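You operate a simulated robot arm through the tools that you are given. There is no shell and no other tool. Be economical: measure what you need, move in short steps, check, and stop when the job is done.

You are at the controls of a simulated robot arm. One attempt, no reset.

Task
Tip the lot T235 pouch off the tilting shelf into the GOOD pocket.
Fine: lay it on the shelf and slide that pocket under the lip before tipping; the shelf ends level; the other pouches stay.

The check looks at the end state, three seconds after you hand in, the way a careful person would. Anything else that was tipped, shoved, dropped, spilled or broken makes it a failure.

Robot
A 6-joint arm with a two-finger parallel gripper, fixed in place. Base frame: the origin is at the foot of the arm, x ahead of it, y to its left, z up. Lengths are in m, angles in degrees, forces in N, time in s.
Its first joint turns from -66.0 to 66.0 degrees. Payload 2.9 kg.
The TCP is the grasp point between the finger pads, 0.03 m short of the fingertips. In the tool frame z runs along the fingers and y along their closing line. Largest opening 0.11 m; finger width 0.02, thickness 0.01; the body of the gripper, 0.048 by 0.112 m, starts 0.055 m behind the TCP.
Orientation is that of the tool frame in the base frame, as a unit quaternion [x, y, z, w]. With the fingers straight down and closing along the base's y, the tool's x points along the base's -x, its y along +y and its z along -z.

Tools
- The arm moves only by the tool play_rows. Its argument "motion" is a list of rows, each a list of 3 entries, a list of its own where there are three numbers: the shift along the tool's x, y, z in m, then the turn, a rotation vector about the tool's x, y, z in degrees, then the finger opening in m, from 0 to 0.11. In form: [[[dx, dy, dz], [rx, ry, rz], gripper], ...]. A call has 1 to 12 rows; each row shifts and turns the commanded pose from where the row before left it, along the tool's axes as they then stand. Each row takes 0.2 s and may step no farther than 0.05 m and 8.6 degrees from the row before; otherwise, or with a gripper value out of range, the whole call is refused. A pose out of reach is approached as far as the arm can. The call stops where the force on the tool passes 50 N (or 10 N more than at its start, if that is more) or the arm is blocked; 0.2 s more then pass. Each finger travels about 0.108 m/s and halts on what it meets, pressing with about 26 N; the grip force reading is that of the motor and also rises with nothing between the fingers. The clock runs only during rows and for 0.2 s after the last one: add rows that do not move to give the fingers time. The reply holds the time, the measured pose of the TCP, the force on the tool along the base axes, the opening and the grip force, in the units named above and with some noise.
- Cameras (640 x 400 px; columns grow to the right, rows downward): "scene" is fixed at [0.0373, 0.4123, 1.3947]; the picture's right is [-0.98, -0.21, 0.00], its down [-0.10, 0.44, -0.89] and it looks along [0.19, -0.87, -0.45] (base axes); focal length 365 px, centre (320, 200). "wrist" rides on the gripper at [0.072, 0.017, -0.103] in the tool frame; the picture's right is [-0.23, 0.97, 0.00], its down [-0.76, -0.18, -0.62] and it looks along [-0.61, -0.14, 0.78] (tool axes); focal length 222 px, centre (320, 200). There is no depth. A picture from a camera that has moved, and an enlarged one, comes with that camera's place and axes in the base frame and with its lens.
- snapshot(camera): a new picture of that camera. The clock stands still meanwhile.
- inspect(camera, box): a new picture of the part [left, top, right, bottom] of that camera's present view, enlarged. The clock stands still meanwhile.
- job_done(): hands the job in; it is judged then, once.

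Go step by step. Nothing tells you positions but the pictures and the camera data: compare them with the known pose of the tool, close in by small moves and look again before you grip or let go. The budget is 120 turns and 64 pictures, counting those below and the enlarged ones. Unless the task says otherwise, let go and move clear before handing in, and close with one line.

The tools are called after "Request:" by a JSON object that holds its "method" and its "body". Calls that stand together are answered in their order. play_rows: Moves the arm, as the interface text tells. Its arguments: {"type":"object","properties":{"motion":{"type":"array","items":{"type":"array"}}},"required":["motion"]} The other tools are called the same way: snapshot (camera) takes a picture; inspect (camera, box) takes an enlarged picture of a part of a camera's view; job_done () hands the job in.

At the start:

```text
time_s: 0.0
ee_pos: [0.2486, -0.2865, 1.1544]
ee_rot: [0.0, 1.0, 0.0, 0.0]
ft_force: [0.3, 0.2, 0.0]
width: 0.11
finger_force: 0.0
```

scene: 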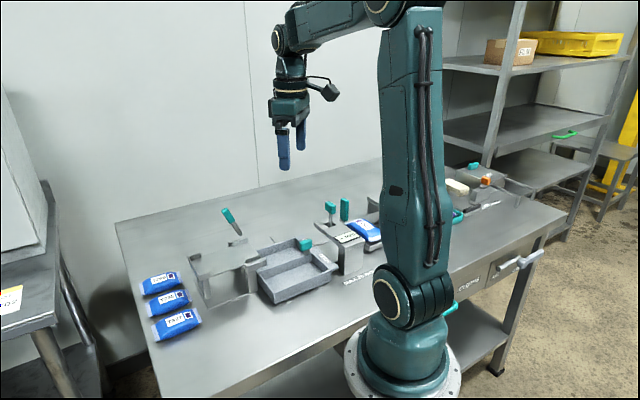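
wrist: 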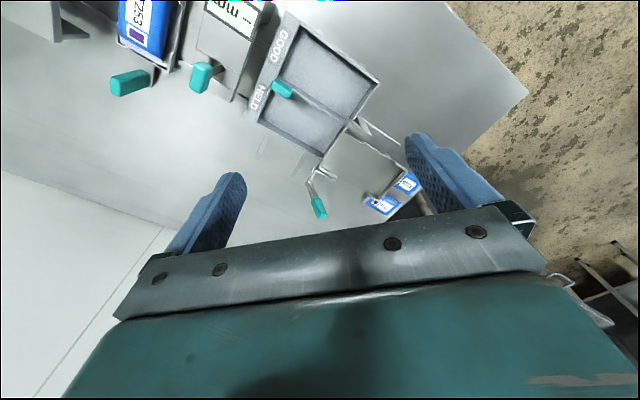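

I see three blue pouches on the left, a tilting shelf, a sliding two-pocket tray and other devices. I'll enlarge the views to read the labels.

Request:
{"method": "inspect", "body": {"camera": "scene", "box": [120, 190, 360, 350]}}

Request:
{"method": "inspect", "body": {"camera": "wrist", "box": [100, 0, 440, 225]}}

Request:
{"method": "inspect", "body": {"camera": "scene", "box": [130, 260, 220, 350]}}

Request:
{"method": "inspect", "body": {"camera": "scene", "box": [300, 150, 540, 310]}}

```text
2.50 times, centred on (240, 270) of scene
camera zoom: at [0.0373, 0.4123, 1.3947], right [-0.98, -0.21, 0.0], down [-0.1, 0.44, -0.89], along [0.19, -0.87, -0.45], focal length 912 px, centre (520, 25)
```

zoom: 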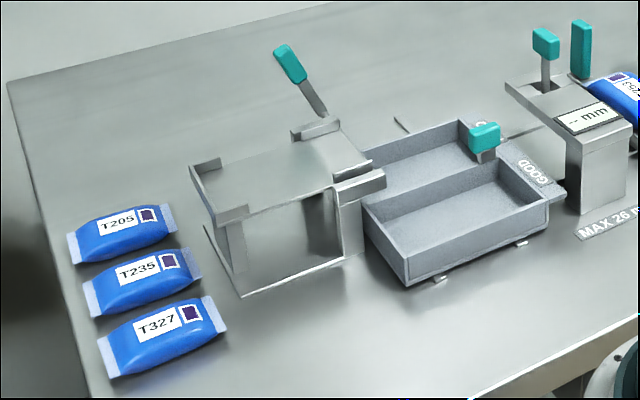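

```text
1.78 times, centred on (270, 112) of wrist
camera zoom: at [0.1747, -0.2697, 1.2582], right [0.23, 0.97, 0.0], down [0.76, -0.18, 0.62], along [0.61, -0.14, -0.78], focal length 395 px, centre (409, 356)
```

zoom: 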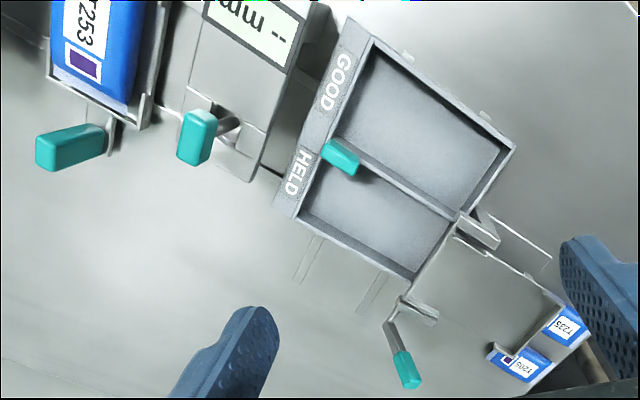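

```text
4.44 times, centred on (175, 305) of scene
camera zoom: at [0.0373, 0.4123, 1.3947], right [-0.98, -0.21, 0.0], down [-0.1, 0.44, -0.89], along [0.19, -0.87, -0.45], focal length 1621 px, centre (964, -267)
```

zoom: 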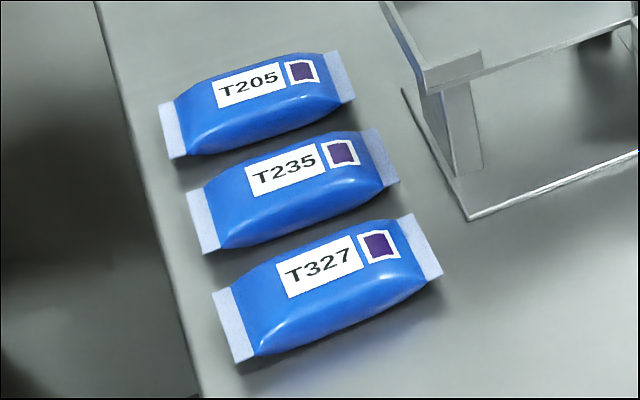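

```text
2.50 times, centred on (420, 230) of scene
camera zoom: at [0.0373, 0.4123, 1.3947], right [-0.98, -0.21, 0.0], down [-0.1, 0.44, -0.89], along [0.19, -0.87, -0.45], focal length 912 px, centre (70, 125)
```

zoom: 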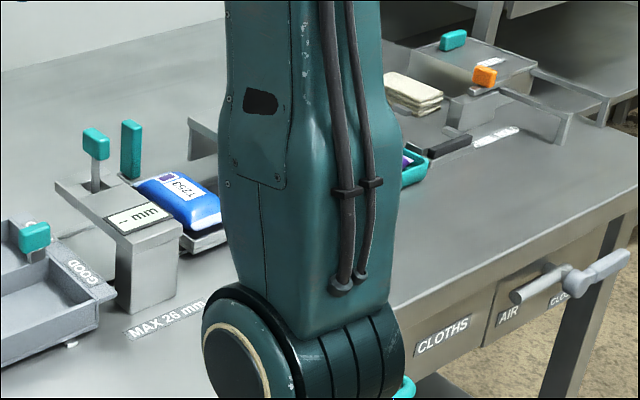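

The first triangulation puts the bench nearer z≈0.80 than the stated 0.665, so I'll treat heights cautiously. I'm moving over the pouches for a closer view.

Request:
{"method": "play_rows", "body": {"motion": [[[-0.032, 0.0235, 0.0143], [0, 0, 0], 0.11], [[-0.032, 0.0235, 0.0143], [0, 0, 0], 0.11], [[-0.032, 0.0235, 0.0143], [0, 0, 0], 0.11], [[-0.032, 0.0235, 0.0143], [0, 0, 0], 0.11], [[-0.032, 0.0235, 0.0143], [0, 0, 0], 0.11], [[-0.032, 0.0235, 0.0143], [0, 0, 0], 0.11], [[-0.032, 0.0235, 0.0143], [0, 0, 0], 0.11]]}}

Request:
{"method": "snapshot", "body": {"camera": "wrist"}}

Request:
{"method": "snapshot", "body": {"camera": "scene"}}

```text
time_s: 1.6
ee_pos: [0.4726, -0.1203, 1.0542]
ee_rot: [0.001, 1.0, 0.0, 0.0]
ft_force: [0.7, 1.0, -0.3]
width: 0.1099
finger_force: 0.0
```

```text
57 pictures are left
camera wrist: at [0.3989, -0.1038, 1.1585], right [0.23, 0.97, 0.0], down [0.76, -0.18, 0.62], along [0.61, -0.14, -0.78], focal length 222 px, centre (320, 200)
```

wrist: 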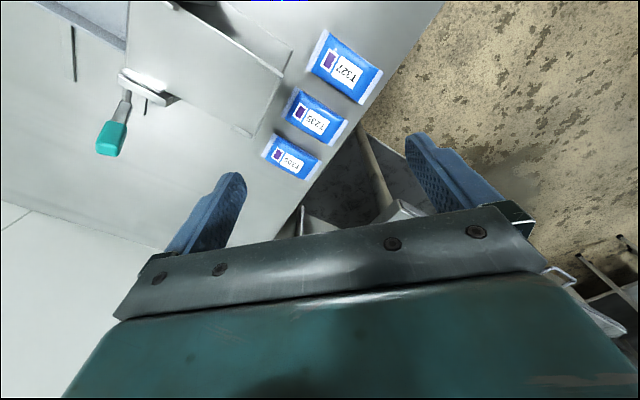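

```text
56 pictures are left
```

scene: 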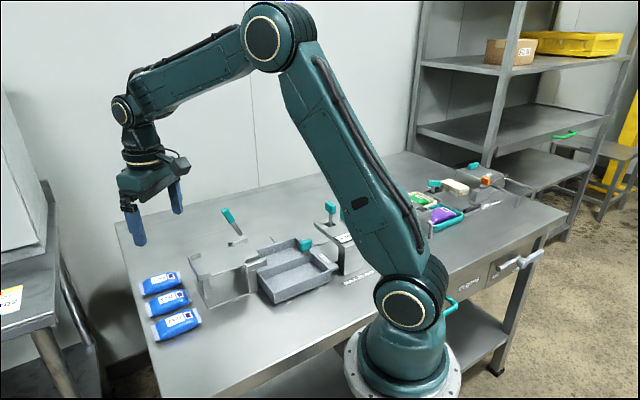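

The closer view confirms that T235 sits near (0.515, -0.13) with its top around z≈0.82. I'll enlarge the wrist view for the pouches and shelf.

Request:
{"method": "inspect", "body": {"camera": "wrist", "box": [60, 0, 400, 200]}}

Request:
{"method": "inspect", "body": {"camera": "scene", "box": [130, 200, 350, 340]}}

```text
1.88 times, centred on (230, 100) of wrist
camera zoom: at [0.3989, -0.1038, 1.1585], right [0.23, 0.97, 0.0], down [0.76, -0.18, 0.62], along [0.61, -0.14, -0.78], focal length 418 px, centre (489, 388)
```

zoom: 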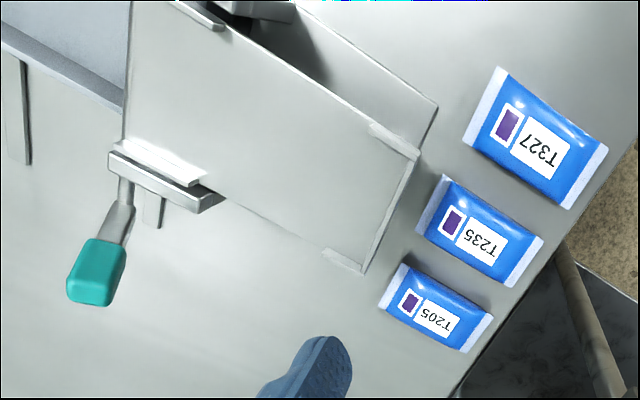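

```text
2.86 times, centred on (240, 270) of scene
camera zoom: at [0.0374, 0.4123, 1.3947], right [-0.98, -0.21, 0.0], down [-0.1, 0.44, -0.89], along [0.19, -0.87, -0.45], focal length 1042 px, centre (549, 0)
```

zoom: 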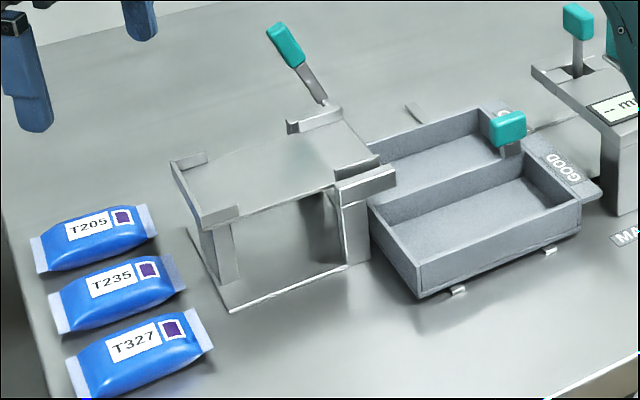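

The pocket currently under the lip is HELD, and GOOD must slide about 0.085 m along (+0.7, -0.7). I'll turn the tool -45° and go above the tray's teal knob for a closer look.

Request:
{"method": "play_rows", "body": {"motion": [[[0, 0, 0], [0, 0, 7.5], 0.11], [[0, 0, 0], [0, 0, 7.5], 0.11], [[0, 0, 0], [0, 0, 7.5], 0.11], [[0, 0, 0], [0, 0, 7.5], 0.11], [[0, 0, 0], [0, 0, 7.5], 0.11], [[0, 0, 0], [0, 0, 7.5], 0.11], [[0.002, -0.049, 0], [0, 0, 0], 0.11], [[0.002, -0.049, 0], [0, 0, 0], 0.11], [[0.002, -0.049, 0], [0, 0, 0], 0.11], [[0.002, -0.049, 0], [0, 0, 0], 0.11], [[0.002, -0.049, 0], [0, 0, 0], 0.11], [[0, -0.049, 0], [0, 0, 0], 0.11]]}}

Request:
{"method": "snapshot", "body": {"camera": "wrist"}}

Request:
{"method": "inspect", "body": {"camera": "scene", "box": [180, 160, 400, 310]}}

```text
time_s: 4.2
ee_pos: [0.2576, -0.3225, 1.0535]
ee_rot: [0.381, 0.924, 0.0, 0.0]
ft_force: [-0.1, -0.4, -0.4]
width: 0.1099
finger_force: 0.0
```

```text
53 pictures are left
camera wrist: at [0.2167, -0.2601, 1.1567], right [0.85, 0.53, 0.0], down [0.41, -0.66, 0.62], along [0.33, -0.53, -0.78], focal length 222 px, centre (320, 200)
```

wrist: 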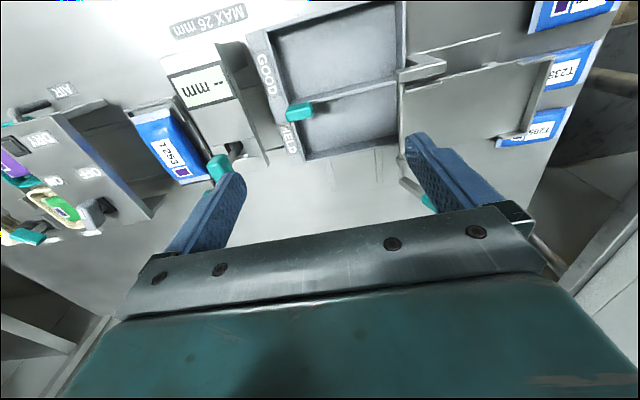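

```text
2.67 times, centred on (290, 235) of scene
camera zoom: at [0.0373, 0.4124, 1.3947], right [-0.98, -0.21, 0.0], down [-0.1, 0.44, -0.89], along [0.19, -0.87, -0.45], focal length 972 px, centre (400, 107)
```

zoom: 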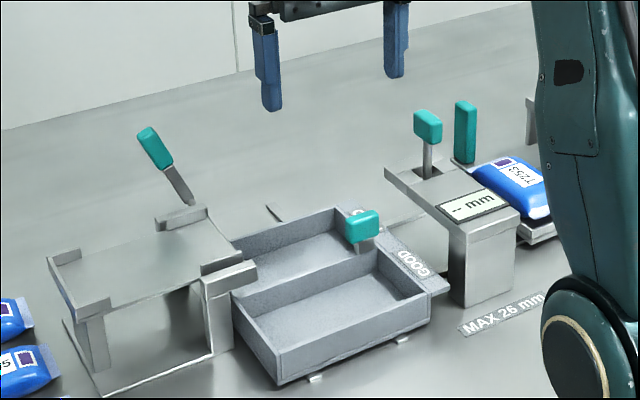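

The knob is at about (0.241, -0.350, 0.867), confirmed from two views. I'll close the fingers, come down on its GOOD side above the pocket, and check before pushing.

Request:
{"method": "play_rows", "body": {"motion": [[[0.0186, -0.0115, 0], [0, 0, 0], 0.05], [[0.0186, -0.0115, 0], [0, 0, 0], 0.0], [[0, 0, 0.04], [0, 0, 0], 0.0], [[0, 0, 0.04], [0, 0, 0], 0.0], [[0, 0, 0.04], [0, 0, 0], 0.0], [[0, 0, 0.035], [0, 0, 0], 0.0]]}}

Request:
{"method": "snapshot", "body": {"camera": "wrist"}}

Request:
{"method": "inspect", "body": {"camera": "scene", "box": [220, 180, 400, 310]}}

```text
time_s: 5.6
ee_pos: [0.2145, -0.3129, 0.8973]
ee_rot: [0.383, 0.924, 0.0, 0.0]
ft_force: [0.5, 0.9, -0.8]
width: 0.0
finger_force: 26.0
```

```text
51 pictures are left
camera wrist: at [0.1736, -0.2501, 1.0011], right [0.85, 0.53, 0.0], down [0.41, -0.66, 0.62], along [0.33, -0.53, -0.78], focal length 222 px, centre (320, 200)
```

wrist: 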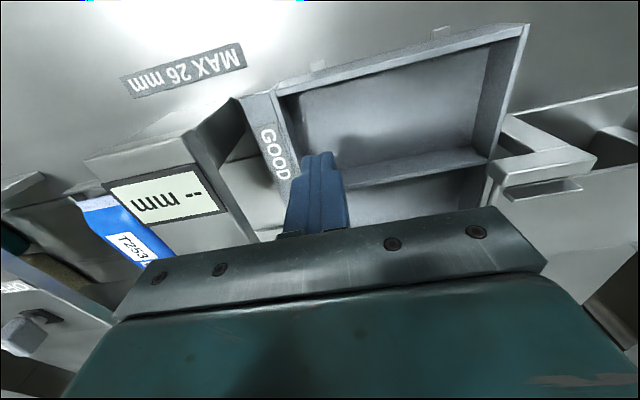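

```text
3.08 times, centred on (310, 245) of scene
camera zoom: at [0.0373, 0.4123, 1.3947], right [-0.98, -0.21, 0.0], down [-0.1, 0.44, -0.89], along [0.19, -0.87, -0.45], focal length 1122 px, centre (351, 62)
```

zoom: 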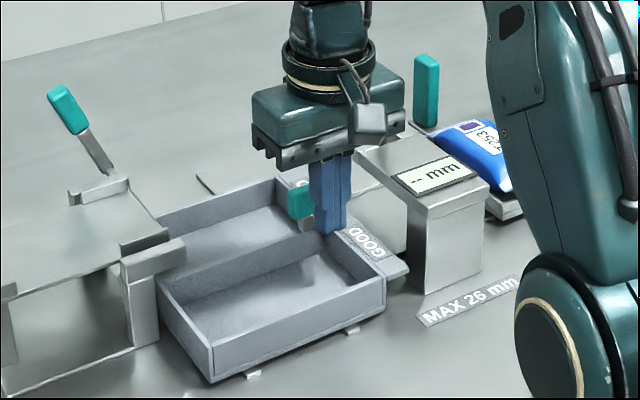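

The fingers are beside the knob on the GOOD side and clear of the gauge. I'll lower a little more and push gently.

Request:
{"method": "play_rows", "body": {"motion": [[[0, 0, 0.017], [0, 0, 0], 0.0], [[-0.012, 0, 0], [0, 0, 0], 0.0], [[-0.012, 0, 0], [0, 0, 0], 0.0], [[-0.012, 0, 0], [0, 0, 0], 0.0], [[-0.012, 0, 0], [0, 0, 0], 0.0], [[-0.012, 0, 0], [0, 0, 0], 0.0]]}}

Request:
{"method": "inspect", "body": {"camera": "scene", "box": [220, 180, 400, 310]}}

```text
time_s: 7.0
ee_pos: [0.2576, -0.3548, 0.8812]
ee_rot: [0.383, 0.924, -0.001, 0.0]
ft_force: [-1.7, 0.5, 0.1]
width: 0.0001
finger_force: 25.7
```

```text
3.08 times, centred on (310, 245) of scene
camera zoom: at [0.0373, 0.4124, 1.3947], right [-0.98, -0.21, 0.0], down [-0.1, 0.44, -0.89], along [0.19, -0.87, -0.45], focal length 1122 px, centre (351, 62)
```

zoom: 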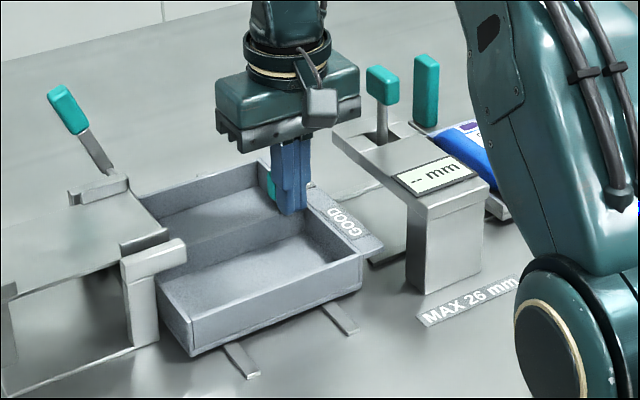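

The tray is sliding freely and has moved about 0.04 m. I'll keep pushing toward the end.

Request:
{"method": "play_rows", "body": {"motion": [[[-0.012, 0, 0], [0, 0, 0], 0.0], [[-0.012, 0, 0], [0, 0, 0], 0.0], [[-0.008, 0, 0], [0, 0, 0], 0.0], [[-0.004, 0, 0], [0, 0, 0], 0.0]]}}

Request:
{"method": "inspect", "body": {"camera": "scene", "box": [200, 180, 380, 310]}}

Request:
{"method": "snapshot", "body": {"camera": "wrist"}}

```text
time_s: 8.0
ee_pos: [0.2836, -0.3793, 0.8825]
ee_rot: [0.382, 0.924, 0.0, 0.001]
ft_force: [-0.7, 1.3, 1.5]
width: 0.0
finger_force: 26.3
```

```text
3.08 times, centred on (290, 245) of scene
camera zoom: at [0.0373, 0.4124, 1.3947], right [-0.98, -0.21, 0.0], down [-0.1, 0.44, -0.89], along [0.19, -0.87, -0.45], focal length 1122 px, centre (412, 62)
```

zoom: 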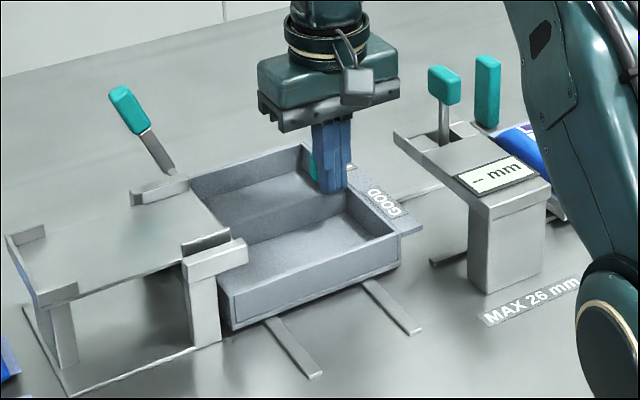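

```text
47 pictures are left
camera wrist: at [0.2423, -0.3174, 0.9864], right [0.85, 0.53, 0.0], down [0.41, -0.66, 0.62], along [0.33, -0.53, -0.78], focal length 222 px, centre (320, 200)
```

wrist: 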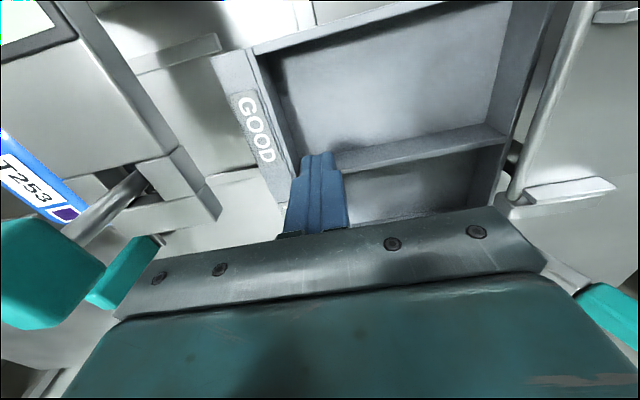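

The tray has moved about 0.07 m with no resistance yet. I'm continuing in small steps.

Request:
{"method": "play_rows", "body": {"motion": [[[-0.006, 0, 0], [0, 0, 0], 0.0], [[-0.004, 0, 0], [0, 0, 0], 0.0], [[-0.003, 0, 0], [0, 0, 0], 0.0]]}}

Request:
{"method": "inspect", "body": {"camera": "scene", "box": [200, 180, 380, 310]}}

```text
time_s: 8.8
ee_pos: [0.2913, -0.3888, 0.8821]
ee_rot: [0.382, 0.924, 0.0, 0.0]
ft_force: [-0.4, 0.0, 0.4]
width: 0.0
finger_force: 26.0
```

```text
3.08 times, centred on (290, 245) of scene
camera zoom: at [0.0373, 0.4124, 1.3947], right [-0.98, -0.21, 0.0], down [-0.1, 0.44, -0.89], along [0.19, -0.87, -0.45], focal length 1122 px, centre (412, 62)
```

zoom: 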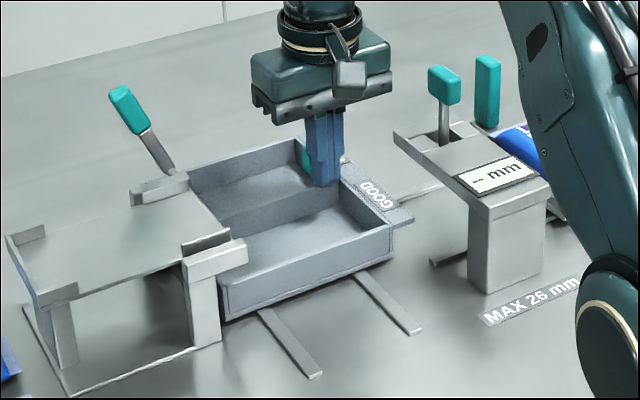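

The push distance and pocket pitch agree: GOOD is now centred on the shelf lip to within a few mm. I'll back off, go up, and turn the tool so that the camera faces outward for the pouch grasp.

Request:
{"method": "play_rows", "body": {"motion": [[[0.012, 0, 0], [0, 0, 0], 0.0], [[0, 0, -0.04], [0, 0, 0], 0.0], [[0, 0, -0.045], [0, 0, 0], 0.0], [[0, 0, -0.045], [0, 0, 0], 0.0], [[0, 0, -0.045], [0, 0, 0], 0.0]]}}

Request:
{"method": "play_rows", "body": {"motion": [[[0, 0, 0], [0, 0, 7.6], 0.0], [[0, 0, 0], [0, 0, 7.6], 0.0], [[0, 0, 0], [0, 0, 7.6], 0.0], [[0, 0, 0], [0, 0, 7.6], 0.0], [[0, 0, 0], [0, 0, 7.6], 0.0], [[0, 0, 0], [0, 0, 7.6], 0.0], [[0, 0, 0], [0, 0, 7.6], 0.0], [[0, 0, 0], [0, 0, 7.6], 0.0], [[0, 0, 0], [0, 0, 7.6], 0.0], [[0, 0, 0], [0, 0, 7.6], 0.0], [[0, 0, 0], [0, 0, 7.6], 0.0], [[0, 0, 0], [0, 0, 7.6], 0.0]]}}

Request:
{"method": "snapshot", "body": {"camera": "wrist"}}

```text
time_s: 10.0
ee_pos: [0.2842, -0.379, 1.0574]
ee_rot: [0.383, 0.924, 0.0, -0.001]
ft_force: [-0.2, 0.9, -0.3]
width: 0.0002
finger_force: 26.0
```

```text
time_s: 12.6
ee_pos: [0.283, -0.38, 1.0571]
ee_rot: [0.929, 0.371, 0.001, -0.001]
ft_force: [0.2, -0.1, 0.3]
width: 0.0
finger_force: 25.9
```

```text
45 pictures are left
camera wrist: at [0.3466, -0.3435, 1.1609], right [0.51, -0.86, 0.0], down [-0.67, -0.4, 0.62], along [-0.54, -0.32, -0.78], focal length 222 px, centre (320, 200)
```

wrist: 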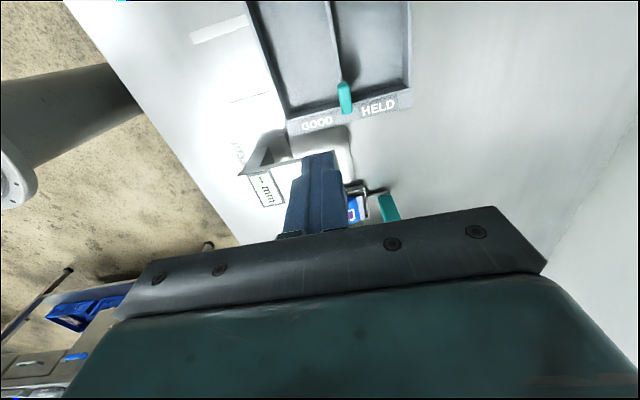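

The orientation was reached. Now I'll move over T235 with the fingers opening to about 0.07.

Request:
{"method": "play_rows", "body": {"motion": [[[0.0476, -0.003, 0], [0, 0, 0], 0.0], [[0.0476, -0.003, 0], [0, 0, 0], 0.0], [[0.0476, -0.003, 0], [0, 0, 0], 0.0], [[0.0476, -0.003, 0], [0, 0, 0], 0.04], [[0.0476, -0.003, 0], [0, 0, 0], 0.07], [[0.0476, -0.003, 0], [0, 0, 0], 0.07], [[0.0476, -0.003, 0], [0, 0, 0], 0.07]]}}

Request:
{"method": "snapshot", "body": {"camera": "wrist"}}

Request:
{"method": "inspect", "body": {"camera": "scene", "box": [110, 200, 330, 340]}}

```text
time_s: 14.2
ee_pos: [0.5087, -0.1365, 1.0559]
ee_rot: [0.928, 0.372, 0.0, 0.0]
ft_force: [-0.6, -0.4, -0.8]
width: 0.0701
finger_force: 0.0
```

```text
44 pictures are left
camera wrist: at [0.5715, -0.0997, 1.1608], right [0.51, -0.86, 0.0], down [-0.67, -0.4, 0.62], along [-0.54, -0.32, -0.78], focal length 222 px, centre (320, 200)
```

wrist: 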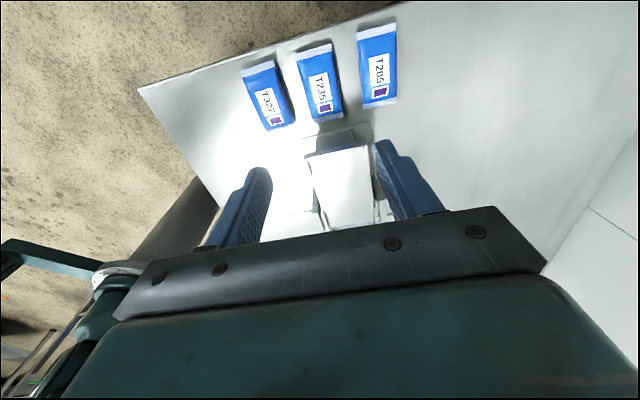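

```text
2.86 times, centred on (220, 270) of scene
camera zoom: at [0.0373, 0.4123, 1.3947], right [-0.98, -0.21, 0.0], down [-0.1, 0.44, -0.89], along [0.19, -0.87, -0.45], focal length 1042 px, centre (606, 0)
```

zoom: 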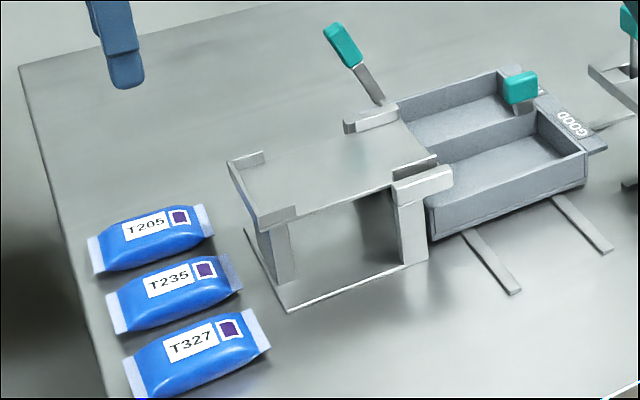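

The TCP is right above T235, whose axis is close to 45°. I'll trim the yaw and come down partway.

Request:
{"method": "play_rows", "body": {"motion": [[[0, 0, 0.04], [0, 0, -1.4], 0.07], [[0, 0, 0.04], [0, 0, 0], 0.07], [[0, 0, 0.04], [0, 0, 0], 0.07], [[0, 0, 0.02], [0, 0, 0], 0.07]]}}

Request:
{"method": "snapshot", "body": {"camera": "wrist"}}

Request:
{"method": "inspect", "body": {"camera": "scene", "box": [110, 220, 270, 340]}}

```text
time_s: 15.2
ee_pos: [0.5106, -0.1354, 0.9171]
ee_rot: [0.923, 0.384, 0.0, 0.0]
ft_force: [-0.6, 0.2, -0.6]
width: 0.0699
finger_force: 0.0
```

```text
42 pictures are left
camera wrist: at [0.572, -0.0975, 1.0217], right [0.53, -0.85, 0.0], down [-0.66, -0.42, 0.62], along [-0.53, -0.33, -0.78], focal length 222 px, centre (320, 200)
```

wrist: 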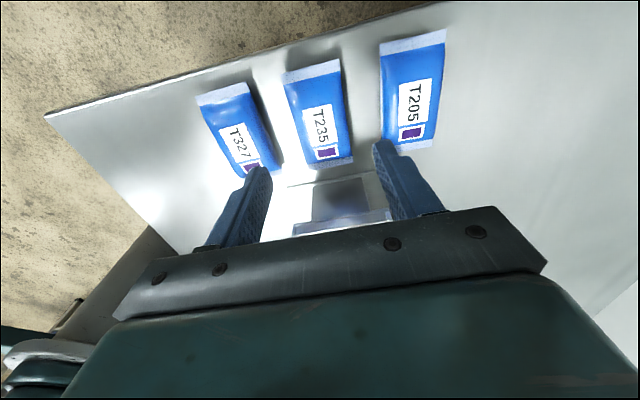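

```text
3.33 times, centred on (190, 280) of scene
camera zoom: at [0.0373, 0.4123, 1.3947], right [-0.98, -0.21, 0.0], down [-0.1, 0.44, -0.89], along [0.19, -0.87, -0.45], focal length 1216 px, centre (753, -67)
```

zoom: 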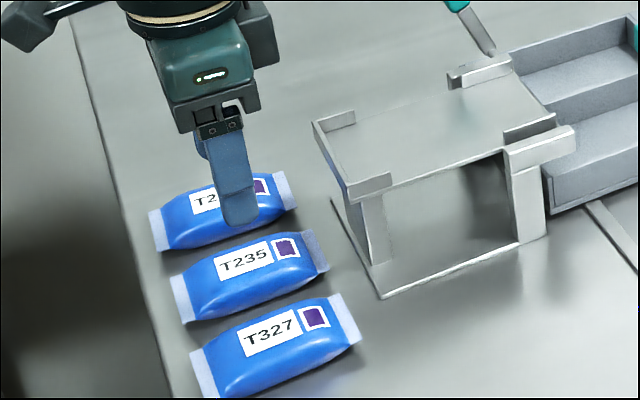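

T235 is centred between the fingers within about 3 mm. I'll trim that and descend further, with the fingers entering the gaps.

Request:
{"method": "play_rows", "body": {"motion": [[[-0.004, 0.002, 0.03], [0, 0, 0], 0.07], [[0, 0, 0.03], [0, 0, 0], 0.07], [[0, 0, 0.012], [0, 0, 0], 0.07]]}}

Request:
{"method": "snapshot", "body": {"camera": "wrist"}}

Request:
{"method": "inspect", "body": {"camera": "scene", "box": [110, 240, 250, 340]}}

```text
time_s: 16.0
ee_pos: [0.5083, -0.139, 0.8456]
ee_rot: [0.923, 0.384, 0.001, 0.0]
ft_force: [0.3, -0.1, 0.1]
width: 0.0699
finger_force: 0.0
```

```text
40 pictures are left
camera wrist: at [0.5705, -0.1009, 0.9499], right [0.53, -0.85, 0.0], down [-0.66, -0.42, 0.62], along [-0.53, -0.33, -0.78], focal length 222 px, centre (320, 200)
```

wrist: 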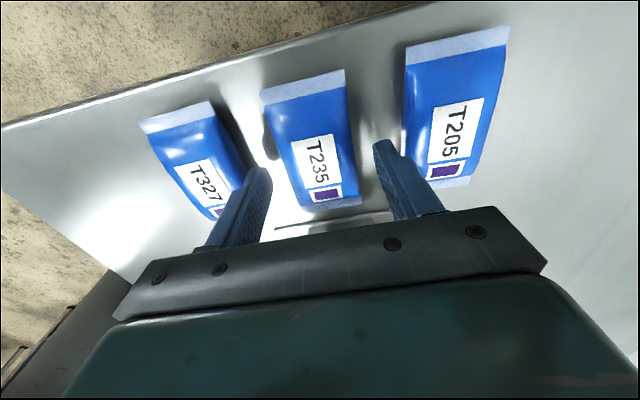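

```text
4.00 times, centred on (180, 290) of scene
camera zoom: at [0.0373, 0.4123, 1.3947], right [-0.98, -0.21, 0.0], down [-0.1, 0.44, -0.89], along [0.19, -0.87, -0.45], focal length 1459 px, centre (880, -160)
```

zoom: 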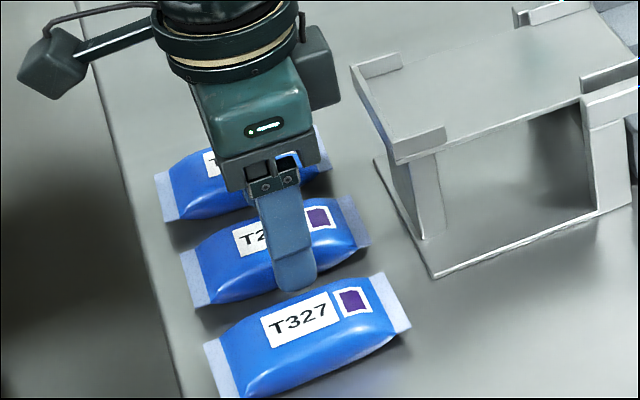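

The gaps to both neighbours are about 13 mm, so I can go on. I'll descend a bit more and close.

Request:
{"method": "play_rows", "body": {"motion": [[[0, -0.001, 0.008], [0, 0, 0], 0.07], [[0, 0, 0.008], [0, 0, 0], 0.07]]}}

Request:
{"method": "inspect", "body": {"camera": "scene", "box": [130, 250, 230, 330]}}

```text
time_s: 16.6
ee_pos: [0.5072, -0.1387, 0.8296]
ee_rot: [0.923, 0.384, 0.001, 0.0]
ft_force: [-3.8, 0.5, 6.4]
width: 0.0699
finger_force: 0.0
```

```text
5.00 times, centred on (180, 290) of scene
camera zoom: at [0.0371, 0.4124, 1.3947], right [-0.98, -0.21, 0.0], down [-0.1, 0.44, -0.89], along [0.19, -0.87, -0.45], focal length 1823 px, centre (1020, -250)
```

zoom: 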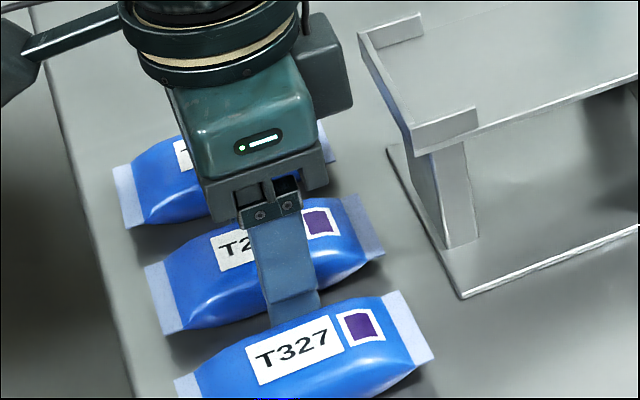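

There's a light contact of about 6 N upward. I'll look from the wrist before closing.

Request:
{"method": "snapshot", "body": {"camera": "wrist"}}

Request:
{"method": "play_rows", "body": {"motion": [[[0, 0, -0.002], [0, 0, 0], 0.07]]}}

```text
37 pictures are left
camera wrist: at [0.5694, -0.1, 0.9341], right [0.53, -0.85, 0.0], down [-0.66, -0.42, 0.62], along [-0.53, -0.33, -0.78], focal length 222 px, centre (320, 200)
```

wrist: 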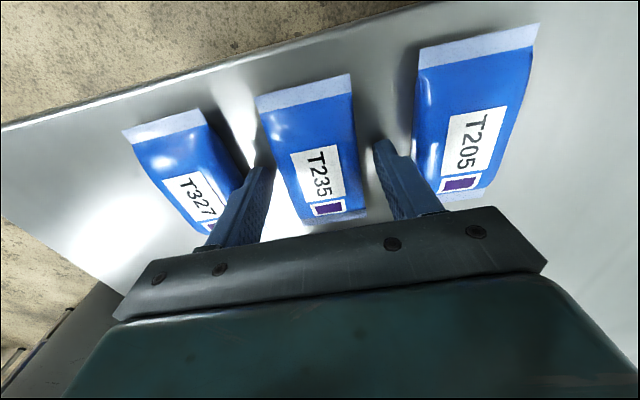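

```text
time_s: 17.0
ee_pos: [0.5079, -0.138, 0.8312]
ee_rot: [0.923, 0.385, 0.0, 0.0]
ft_force: [-0.6, 0.0, -0.8]
width: 0.0697
finger_force: 0.1
```

The table is at z≈0.80 and the tips are now about 1 mm above it, between the pouches. I'm closing on T235.

Request:
{"method": "play_rows", "body": {"motion": [[[0, 0, 0], [0, 0, 0], 0.04], [[0, 0, 0], [0, 0, 0], 0.03], [[0, 0, 0], [0, 0, 0], 0.02], [[0, 0, 0], [0, 0, 0], 0.02]]}}

Request:
{"method": "inspect", "body": {"camera": "wrist", "box": [120, 40, 560, 240]}}

```text
time_s: 18.0
ee_pos: [0.5081, -0.1383, 0.8329]
ee_rot: [0.923, 0.384, 0.0, 0.0]
ft_force: [-0.2, 0.5, 0.7]
width: 0.0492
finger_force: 25.8
```

```text
1.45 times, centred on (340, 140) of wrist
camera zoom: at [0.5695, -0.0996, 0.9354], right [0.53, -0.85, 0.0], down [-0.66, -0.42, 0.62], along [-0.53, -0.33, -0.78], focal length 323 px, centre (291, 287)
```

zoom: 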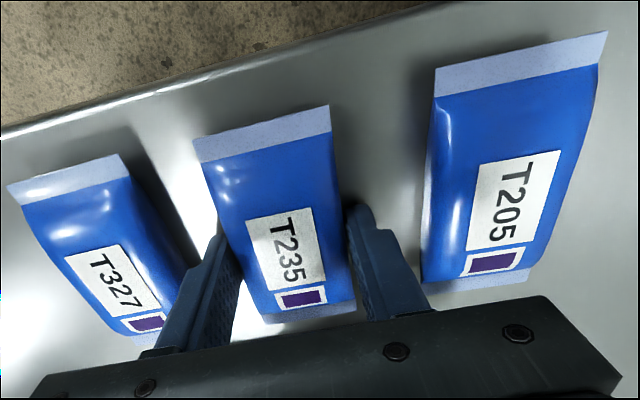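

T235 is gripped at 0.049 m wide. I'll lift straight up.

Request:
{"method": "play_rows", "body": {"motion": [[[0, 0, -0.02], [0, 0, 0], 0.02], [[0, 0, -0.035], [0, 0, 0], 0.02], [[0, 0, -0.035], [0, 0, 0], 0.02], [[0, 0, -0.035], [0, 0, 0], 0.02], [[0, 0, -0.02], [0, 0, 0], 0.02]]}}

Request:
{"method": "snapshot", "body": {"camera": "wrist"}}

Request:
{"method": "inspect", "body": {"camera": "scene", "box": [110, 180, 330, 340]}}

```text
time_s: 19.2
ee_pos: [0.508, -0.1375, 0.9785]
ee_rot: [0.923, 0.384, 0.001, 0.0]
ft_force: [0.0, 1.0, -0.7]
width: 0.0199
finger_force: 0.1
```

```text
35 pictures are left
camera wrist: at [0.5696, -0.0992, 1.082], right [0.53, -0.85, 0.0], down [-0.66, -0.42, 0.62], along [-0.53, -0.33, -0.78], focal length 222 px, centre (320, 200)
```

wrist: 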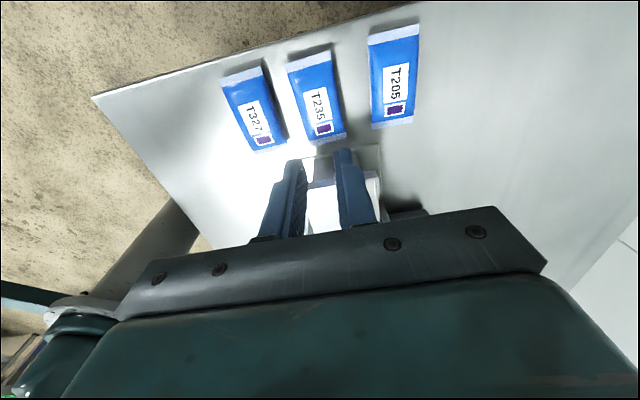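

```text
2.50 times, centred on (220, 260) of scene
camera zoom: at [0.0373, 0.4123, 1.3947], right [-0.98, -0.21, 0.0], down [-0.1, 0.44, -0.89], along [0.19, -0.87, -0.45], focal length 912 px, centre (570, 50)
```

zoom: 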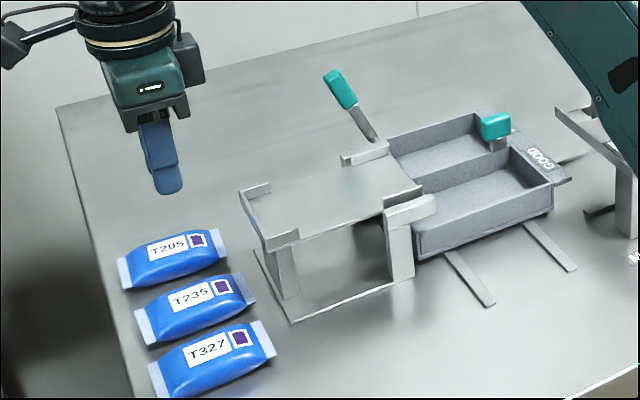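

T235 slipped out of the fingers and still lies in its place, so the grip was too high on its rounded side. I'll reopen, come down again and go lower.

Request:
{"method": "play_rows", "body": {"motion": [[[0, 0, 0], [0, 0, 0], 0.05], [[0, 0, 0], [0, 0, 0], 0.07], [[0, 0, 0.04], [0, 0, 0], 0.07], [[0, 0, 0.04], [0, 0, 0], 0.07], [[0, 0, 0.035], [0, 0, 0], 0.07], [[0, 0, 0.015], [0, 0, 0], 0.07]]}}

Request:
{"method": "snapshot", "body": {"camera": "wrist"}}

```text
time_s: 20.6
ee_pos: [0.5067, -0.1367, 0.8459]
ee_rot: [0.923, 0.384, 0.0, 0.0]
ft_force: [0.3, 0.5, -0.2]
width: 0.0702
finger_force: 0.1
```

```text
33 pictures are left
camera wrist: at [0.5686, -0.0982, 0.9499], right [0.53, -0.85, 0.0], down [-0.66, -0.42, 0.62], along [-0.53, -0.33, -0.78], focal length 222 px, centre (320, 200)
```

wrist: 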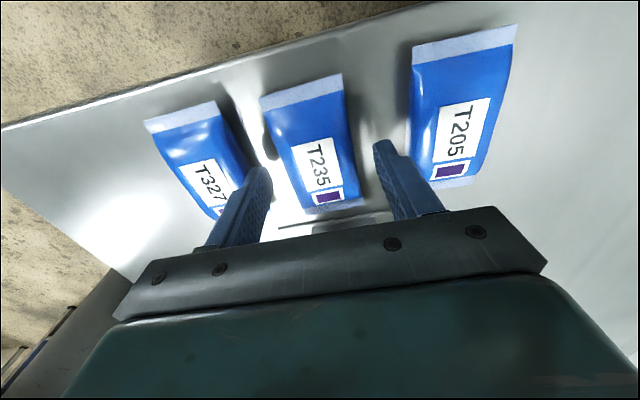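

The alignment still holds, so I'm descending in small steps until I feel the table.

Request:
{"method": "play_rows", "body": {"motion": [[[0, -0.002, 0.006], [0, 0, 0], 0.07], [[0, 0, 0.006], [0, 0, 0], 0.07], [[0, 0, 0.003], [0, 0, 0], 0.07]]}}

Request:
{"method": "play_rows", "body": {"motion": [[[0, 0, 0.002], [0, 0, 0], 0.07]]}}

Request:
{"method": "play_rows", "body": {"motion": [[[0, 0, 0.002], [0, 0, 0], 0.07]]}}

```text
time_s: 21.4
ee_pos: [0.5057, -0.137, 0.8317]
ee_rot: [0.923, 0.384, 0.0, 0.0]
ft_force: [0.0, -0.1, -0.5]
width: 0.0696
finger_force: 0.1
```

```text
time_s: 21.8
ee_pos: [0.506, -0.1372, 0.8302]
ee_rot: [0.923, 0.384, 0.0, 0.001]
ft_force: [-0.9, 0.2, 3.7]
width: 0.0702
finger_force: 0.1
```

```text
time_s: 22.2
ee_pos: [0.5055, -0.1371, 0.8307]
ee_rot: [0.923, 0.385, 0.001, 0.0]
ft_force: [-5.9, -1.4, 27.5]
width: 0.072
finger_force: 2.3
```

The tips are on the table at 0.830. I'll ease off 1 mm, grip there with more settling, and lift slowly.

Request:
{"method": "play_rows", "body": {"motion": [[[0, 0, -0.0028], [0, 0, 0], 0.07], [[0, 0, 0], [0, 0, 0], 0.03], [[0, 0, 0], [0, 0, 0], 0.0], [[0, 0, 0], [0, 0, 0], 0.0], [[0, 0, 0], [0, 0, 0], 0.0]]}}

Request:
{"method": "inspect", "body": {"camera": "wrist", "box": [180, 50, 460, 240]}}

Request:
{"method": "inspect", "body": {"camera": "scene", "box": [130, 250, 230, 330]}}

```text
time_s: 23.4
ee_pos: [0.5066, -0.1366, 0.8293]
ee_rot: [0.923, 0.385, 0.0, 0.0]
ft_force: [3.9, 3.6, 6.7]
width: 0.049
finger_force: 26.2
```

```text
2.11 times, centred on (320, 145) of wrist
camera zoom: at [0.5681, -0.0977, 0.9342], right [0.53, -0.85, 0.0], down [-0.66, -0.42, 0.62], along [-0.53, -0.33, -0.78], focal length 468 px, centre (320, 316)
```

zoom: 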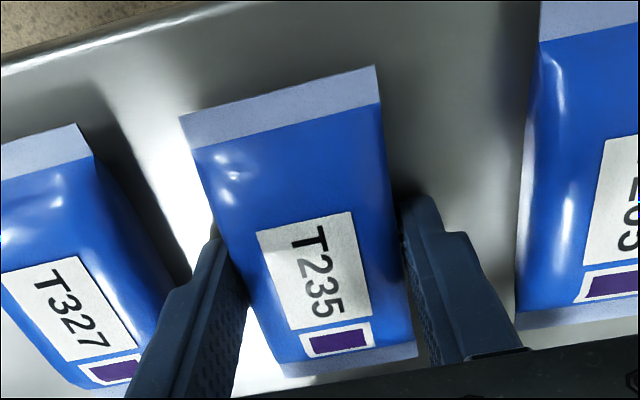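

```text
5.00 times, centred on (180, 290) of scene
camera zoom: at [0.0373, 0.4125, 1.3947], right [-0.98, -0.21, 0.0], down [-0.1, 0.44, -0.89], along [0.19, -0.87, -0.45], focal length 1823 px, centre (1020, -250)
```

zoom: 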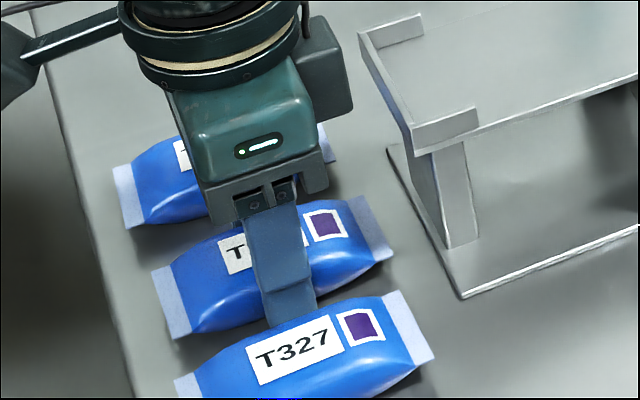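

The grip is at 0.049 m, lower this time. I'll lift slowly and watch the opening.

Request:
{"method": "play_rows", "body": {"motion": [[[0, 0, -0.004], [0, 0, 0], 0.0], [[0, 0, -0.004], [0, 0, 0], 0.0], [[0, 0, -0.004], [0, 0, 0], 0.0]]}}

Request:
{"method": "inspect", "body": {"camera": "scene", "box": [130, 250, 230, 330]}}

```text
time_s: 24.2
ee_pos: [0.5047, -0.1375, 0.8423]
ee_rot: [0.923, 0.384, 0.0, 0.0]
ft_force: [-0.3, 1.8, 0.1]
width: 0.0489
finger_force: 25.9
```

```text
5.00 times, centred on (180, 290) of scene
camera zoom: at [0.0373, 0.4123, 1.3947], right [-0.98, -0.21, 0.0], down [-0.1, 0.44, -0.89], along [0.19, -0.87, -0.45], focal length 1823 px, centre (1020, -250)
```

zoom: 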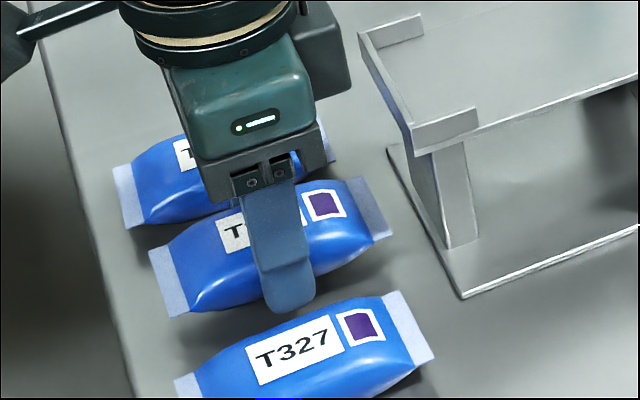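

T235 is rising with the fingers. I'll continue gently to about z=0.97.

Request:
{"method": "play_rows", "body": {"motion": [[[0, 0, -0.008], [0, 0, 0], 0.0], [[0, 0, -0.012], [0, 0, 0], 0.0], [[0, 0, -0.014], [0, 0, 0], 0.0], [[0, 0, -0.016], [0, 0, 0], 0.0], [[0, 0, -0.016], [0, 0, 0], 0.0], [[0, 0, -0.016], [0, 0, 0], 0.0], [[0, 0, -0.016], [0, 0, 0], 0.0], [[0, 0, -0.016], [0, 0, 0], 0.0], [[0, 0, -0.012], [0, 0, 0], 0.0]]}}

Request:
{"method": "snapshot", "body": {"camera": "wrist"}}

Request:
{"method": "inspect", "body": {"camera": "scene", "box": [110, 180, 330, 340]}}

```text
time_s: 26.2
ee_pos: [0.5061, -0.1376, 0.9679]
ee_rot: [0.923, 0.384, 0.001, 0.0]
ft_force: [0.0, 0.3, -1.2]
width: 0.0493
finger_force: 25.5
```

```text
29 pictures are left
camera wrist: at [0.5677, -0.0987, 1.072], right [0.53, -0.85, 0.0], down [-0.66, -0.42, 0.62], along [-0.53, -0.33, -0.78], focal length 222 px, centre (320, 200)
```

wrist: 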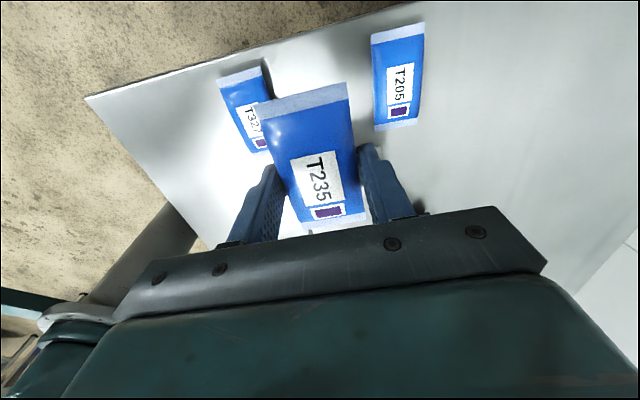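

```text
2.50 times, centred on (220, 260) of scene
camera zoom: at [0.0373, 0.4123, 1.3947], right [-0.98, -0.21, 0.0], down [-0.1, 0.44, -0.89], along [0.19, -0.87, -0.45], focal length 912 px, centre (570, 50)
```

zoom: 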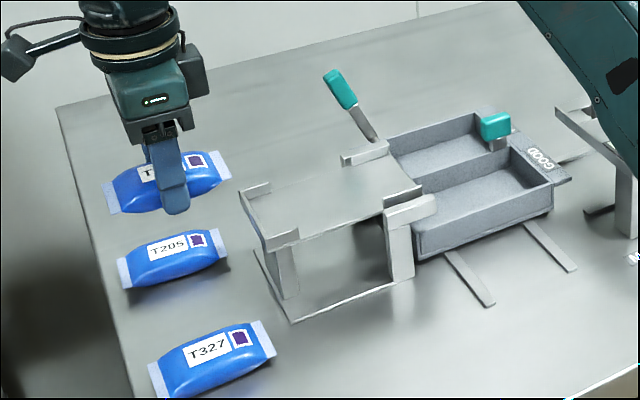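

T235 is held centred and square, and the other pouches haven't moved. I'm carrying it 0.135 m inward over the shelf.

Request:
{"method": "play_rows", "body": {"motion": [[[-0.012, 0, 0], [0, 0, 0], 0.0], [[-0.02, 0, 0], [0, 0, 0], 0.0], [[-0.022, 0, 0], [0, 0, 0], 0.0], [[-0.022, 0, 0], [0, 0, 0], 0.0], [[-0.022, 0, 0], [0, 0, 0], 0.0], [[-0.022, 0, 0], [0, 0, 0], 0.0], [[-0.0155, 0, 0], [0, 0, 0], 0.0]]}}

Request:
{"method": "inspect", "body": {"camera": "scene", "box": [150, 180, 330, 310]}}

Request:
{"method": "snapshot", "body": {"camera": "wrist"}}

```text
time_s: 27.8
ee_pos: [0.4096, -0.2324, 0.968]
ee_rot: [0.923, 0.385, 0.0, 0.0]
ft_force: [0.1, -0.1, -0.3]
width: 0.049
finger_force: 26.3
```

```text
3.08 times, centred on (240, 245) of scene
camera zoom: at [0.0373, 0.4123, 1.3947], right [-0.98, -0.21, 0.0], down [-0.1, 0.44, -0.89], along [0.19, -0.87, -0.45], focal length 1122 px, centre (566, 62)
```

zoom: 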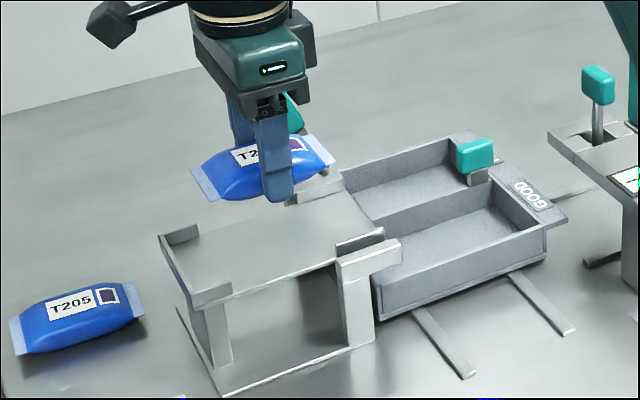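

```text
26 pictures are left
camera wrist: at [0.4713, -0.1938, 1.072], right [0.53, -0.85, 0.0], down [-0.66, -0.42, 0.62], along [-0.53, -0.33, -0.78], focal length 222 px, centre (320, 200)
```

wrist: 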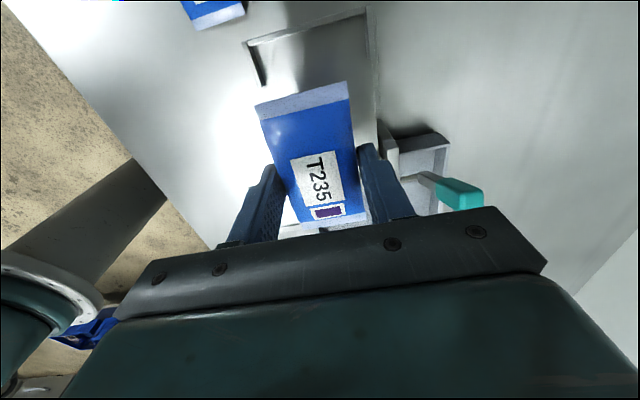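

T235 is centred over the shelf, with p-offsets within 3 mm. I'll descend, then step softly to contact.

Request:
{"method": "play_rows", "body": {"motion": [[[0, 0, 0.012], [0, 0, 0], 0.0], [[0, 0, 0.014], [0, 0, 0], 0.0], [[0, 0, 0.012], [0, 0, 0], 0.0]]}}

Request:
{"method": "inspect", "body": {"camera": "scene", "box": [170, 200, 310, 300]}}

```text
time_s: 28.6
ee_pos: [0.4102, -0.2331, 0.9287]
ee_rot: [0.923, 0.385, 0.0, 0.0]
ft_force: [-0.1, 0.0, -0.5]
width: 0.049
finger_force: 26.4
```

```text
4.00 times, centred on (240, 250) of scene
camera zoom: at [0.0373, 0.4123, 1.3947], right [-0.98, -0.21, 0.0], down [-0.1, 0.44, -0.89], along [0.19, -0.87, -0.45], focal length 1459 px, centre (640, 0)
```

zoom: 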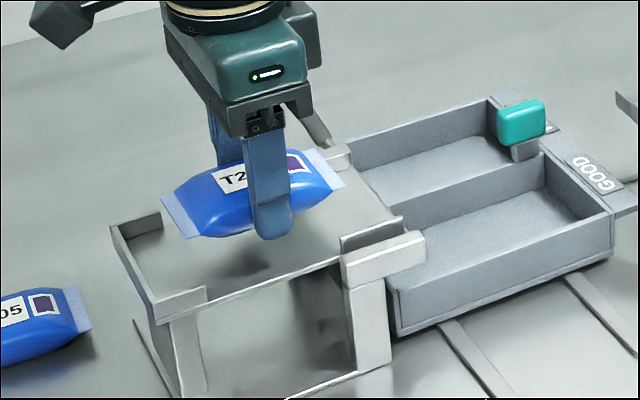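

Request:
{"method": "play_rows", "body": {"motion": [[[0, 0, 0.006], [0, 0, 0], 0.0], [[0, 0, 0.006], [0, 0, 0], 0.0]]}}

Request:
{"method": "play_rows", "body": {"motion": [[[0, 0, 0.004], [0, 0, 0], 0.0]]}}

Request:
{"method": "inspect", "body": {"camera": "scene", "box": [170, 200, 310, 300]}}

```text
time_s: 29.2
ee_pos: [0.4102, -0.2334, 0.9166]
ee_rot: [0.923, 0.385, 0.0, 0.0]
ft_force: [0.4, 0.4, -0.9]
width: 0.0491
finger_force: 25.8
```

```text
time_s: 29.6
ee_pos: [0.4122, -0.233, 0.9133]
ee_rot: [0.923, 0.385, 0.001, 0.0]
ft_force: [0.3, 0.6, -0.4]
width: 0.0495
finger_force: 26.5
```

```text
4.00 times, centred on (240, 250) of scene
camera zoom: at [0.0373, 0.4123, 1.3947], right [-0.98, -0.21, 0.0], down [-0.1, 0.44, -0.89], along [0.19, -0.87, -0.45], focal length 1459 px, centre (640, 0)
```

zoom: 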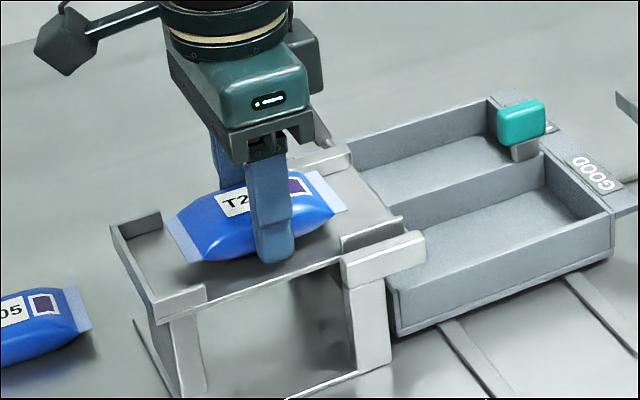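

About 1 cm is left to the shelf surface, so I'm continuing in small checked steps.

Request:
{"method": "play_rows", "body": {"motion": [[[0, 0, 0.003], [0, 0, 0], 0.0], [[0, 0, 0.002], [0, 0, 0], 0.0]]}}

Request:
{"method": "play_rows", "body": {"motion": [[[0, 0, 0.002], [0, 0, 0], 0.0]]}}

Request:
{"method": "play_rows", "body": {"motion": [[[0, 0, 0.002], [0, 0, 0], 0.0]]}}

```text
time_s: 30.2
ee_pos: [0.4101, -0.2311, 0.9085]
ee_rot: [0.924, 0.384, -0.001, 0.001]
ft_force: [0.2, 0.6, 0.1]
width: 0.0493
finger_force: 25.7
```

```text
time_s: 30.6
ee_pos: [0.4116, -0.2325, 0.9072]
ee_rot: [0.923, 0.384, 0.0, 0.0]
ft_force: [0.0, 0.2, -0.6]
width: 0.0489
finger_force: 26.5
```

```text
time_s: 31.0
ee_pos: [0.4111, -0.234, 0.9074]
ee_rot: [0.923, 0.384, 0.0, 0.001]
ft_force: [-2.9, 2.5, 15.6]
width: 0.0493
finger_force: 26.4
```

Contact came at TCP z≈0.907, so the pouch is on the shelf. I'll unload slightly, open, and look.

Request:
{"method": "play_rows", "body": {"motion": [[[0, 0, -0.0015], [0, 0, 0], 0.03], [[0, 0, 0], [0, 0, 0], 0.052], [[0, 0, 0], [0, 0, 0], 0.064], [[0, 0, 0], [0, 0, 0], 0.064]]}}

Request:
{"method": "inspect", "body": {"camera": "scene", "box": [170, 200, 310, 300]}}

```text
time_s: 32.0
ee_pos: [0.4108, -0.2309, 0.9067]
ee_rot: [0.923, 0.384, 0.0, -0.001]
ft_force: [-1.8, 0.0, 5.5]
width: 0.0637
finger_force: 0.1
```

```text
4.00 times, centred on (240, 250) of scene
camera zoom: at [0.0372, 0.4124, 1.3947], right [-0.98, -0.21, 0.0], down [-0.1, 0.44, -0.89], along [0.19, -0.87, -0.45], focal length 1459 px, centre (640, 0)
```

zoom: 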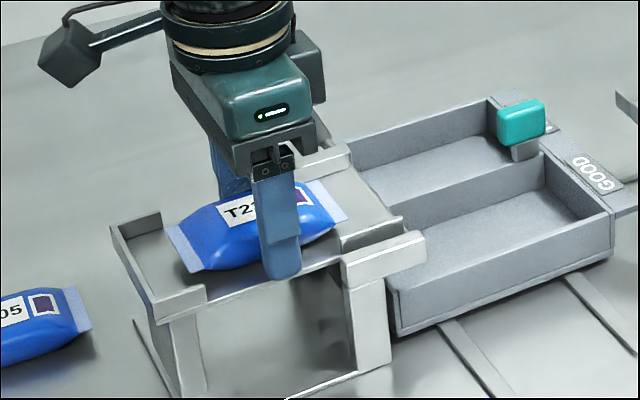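

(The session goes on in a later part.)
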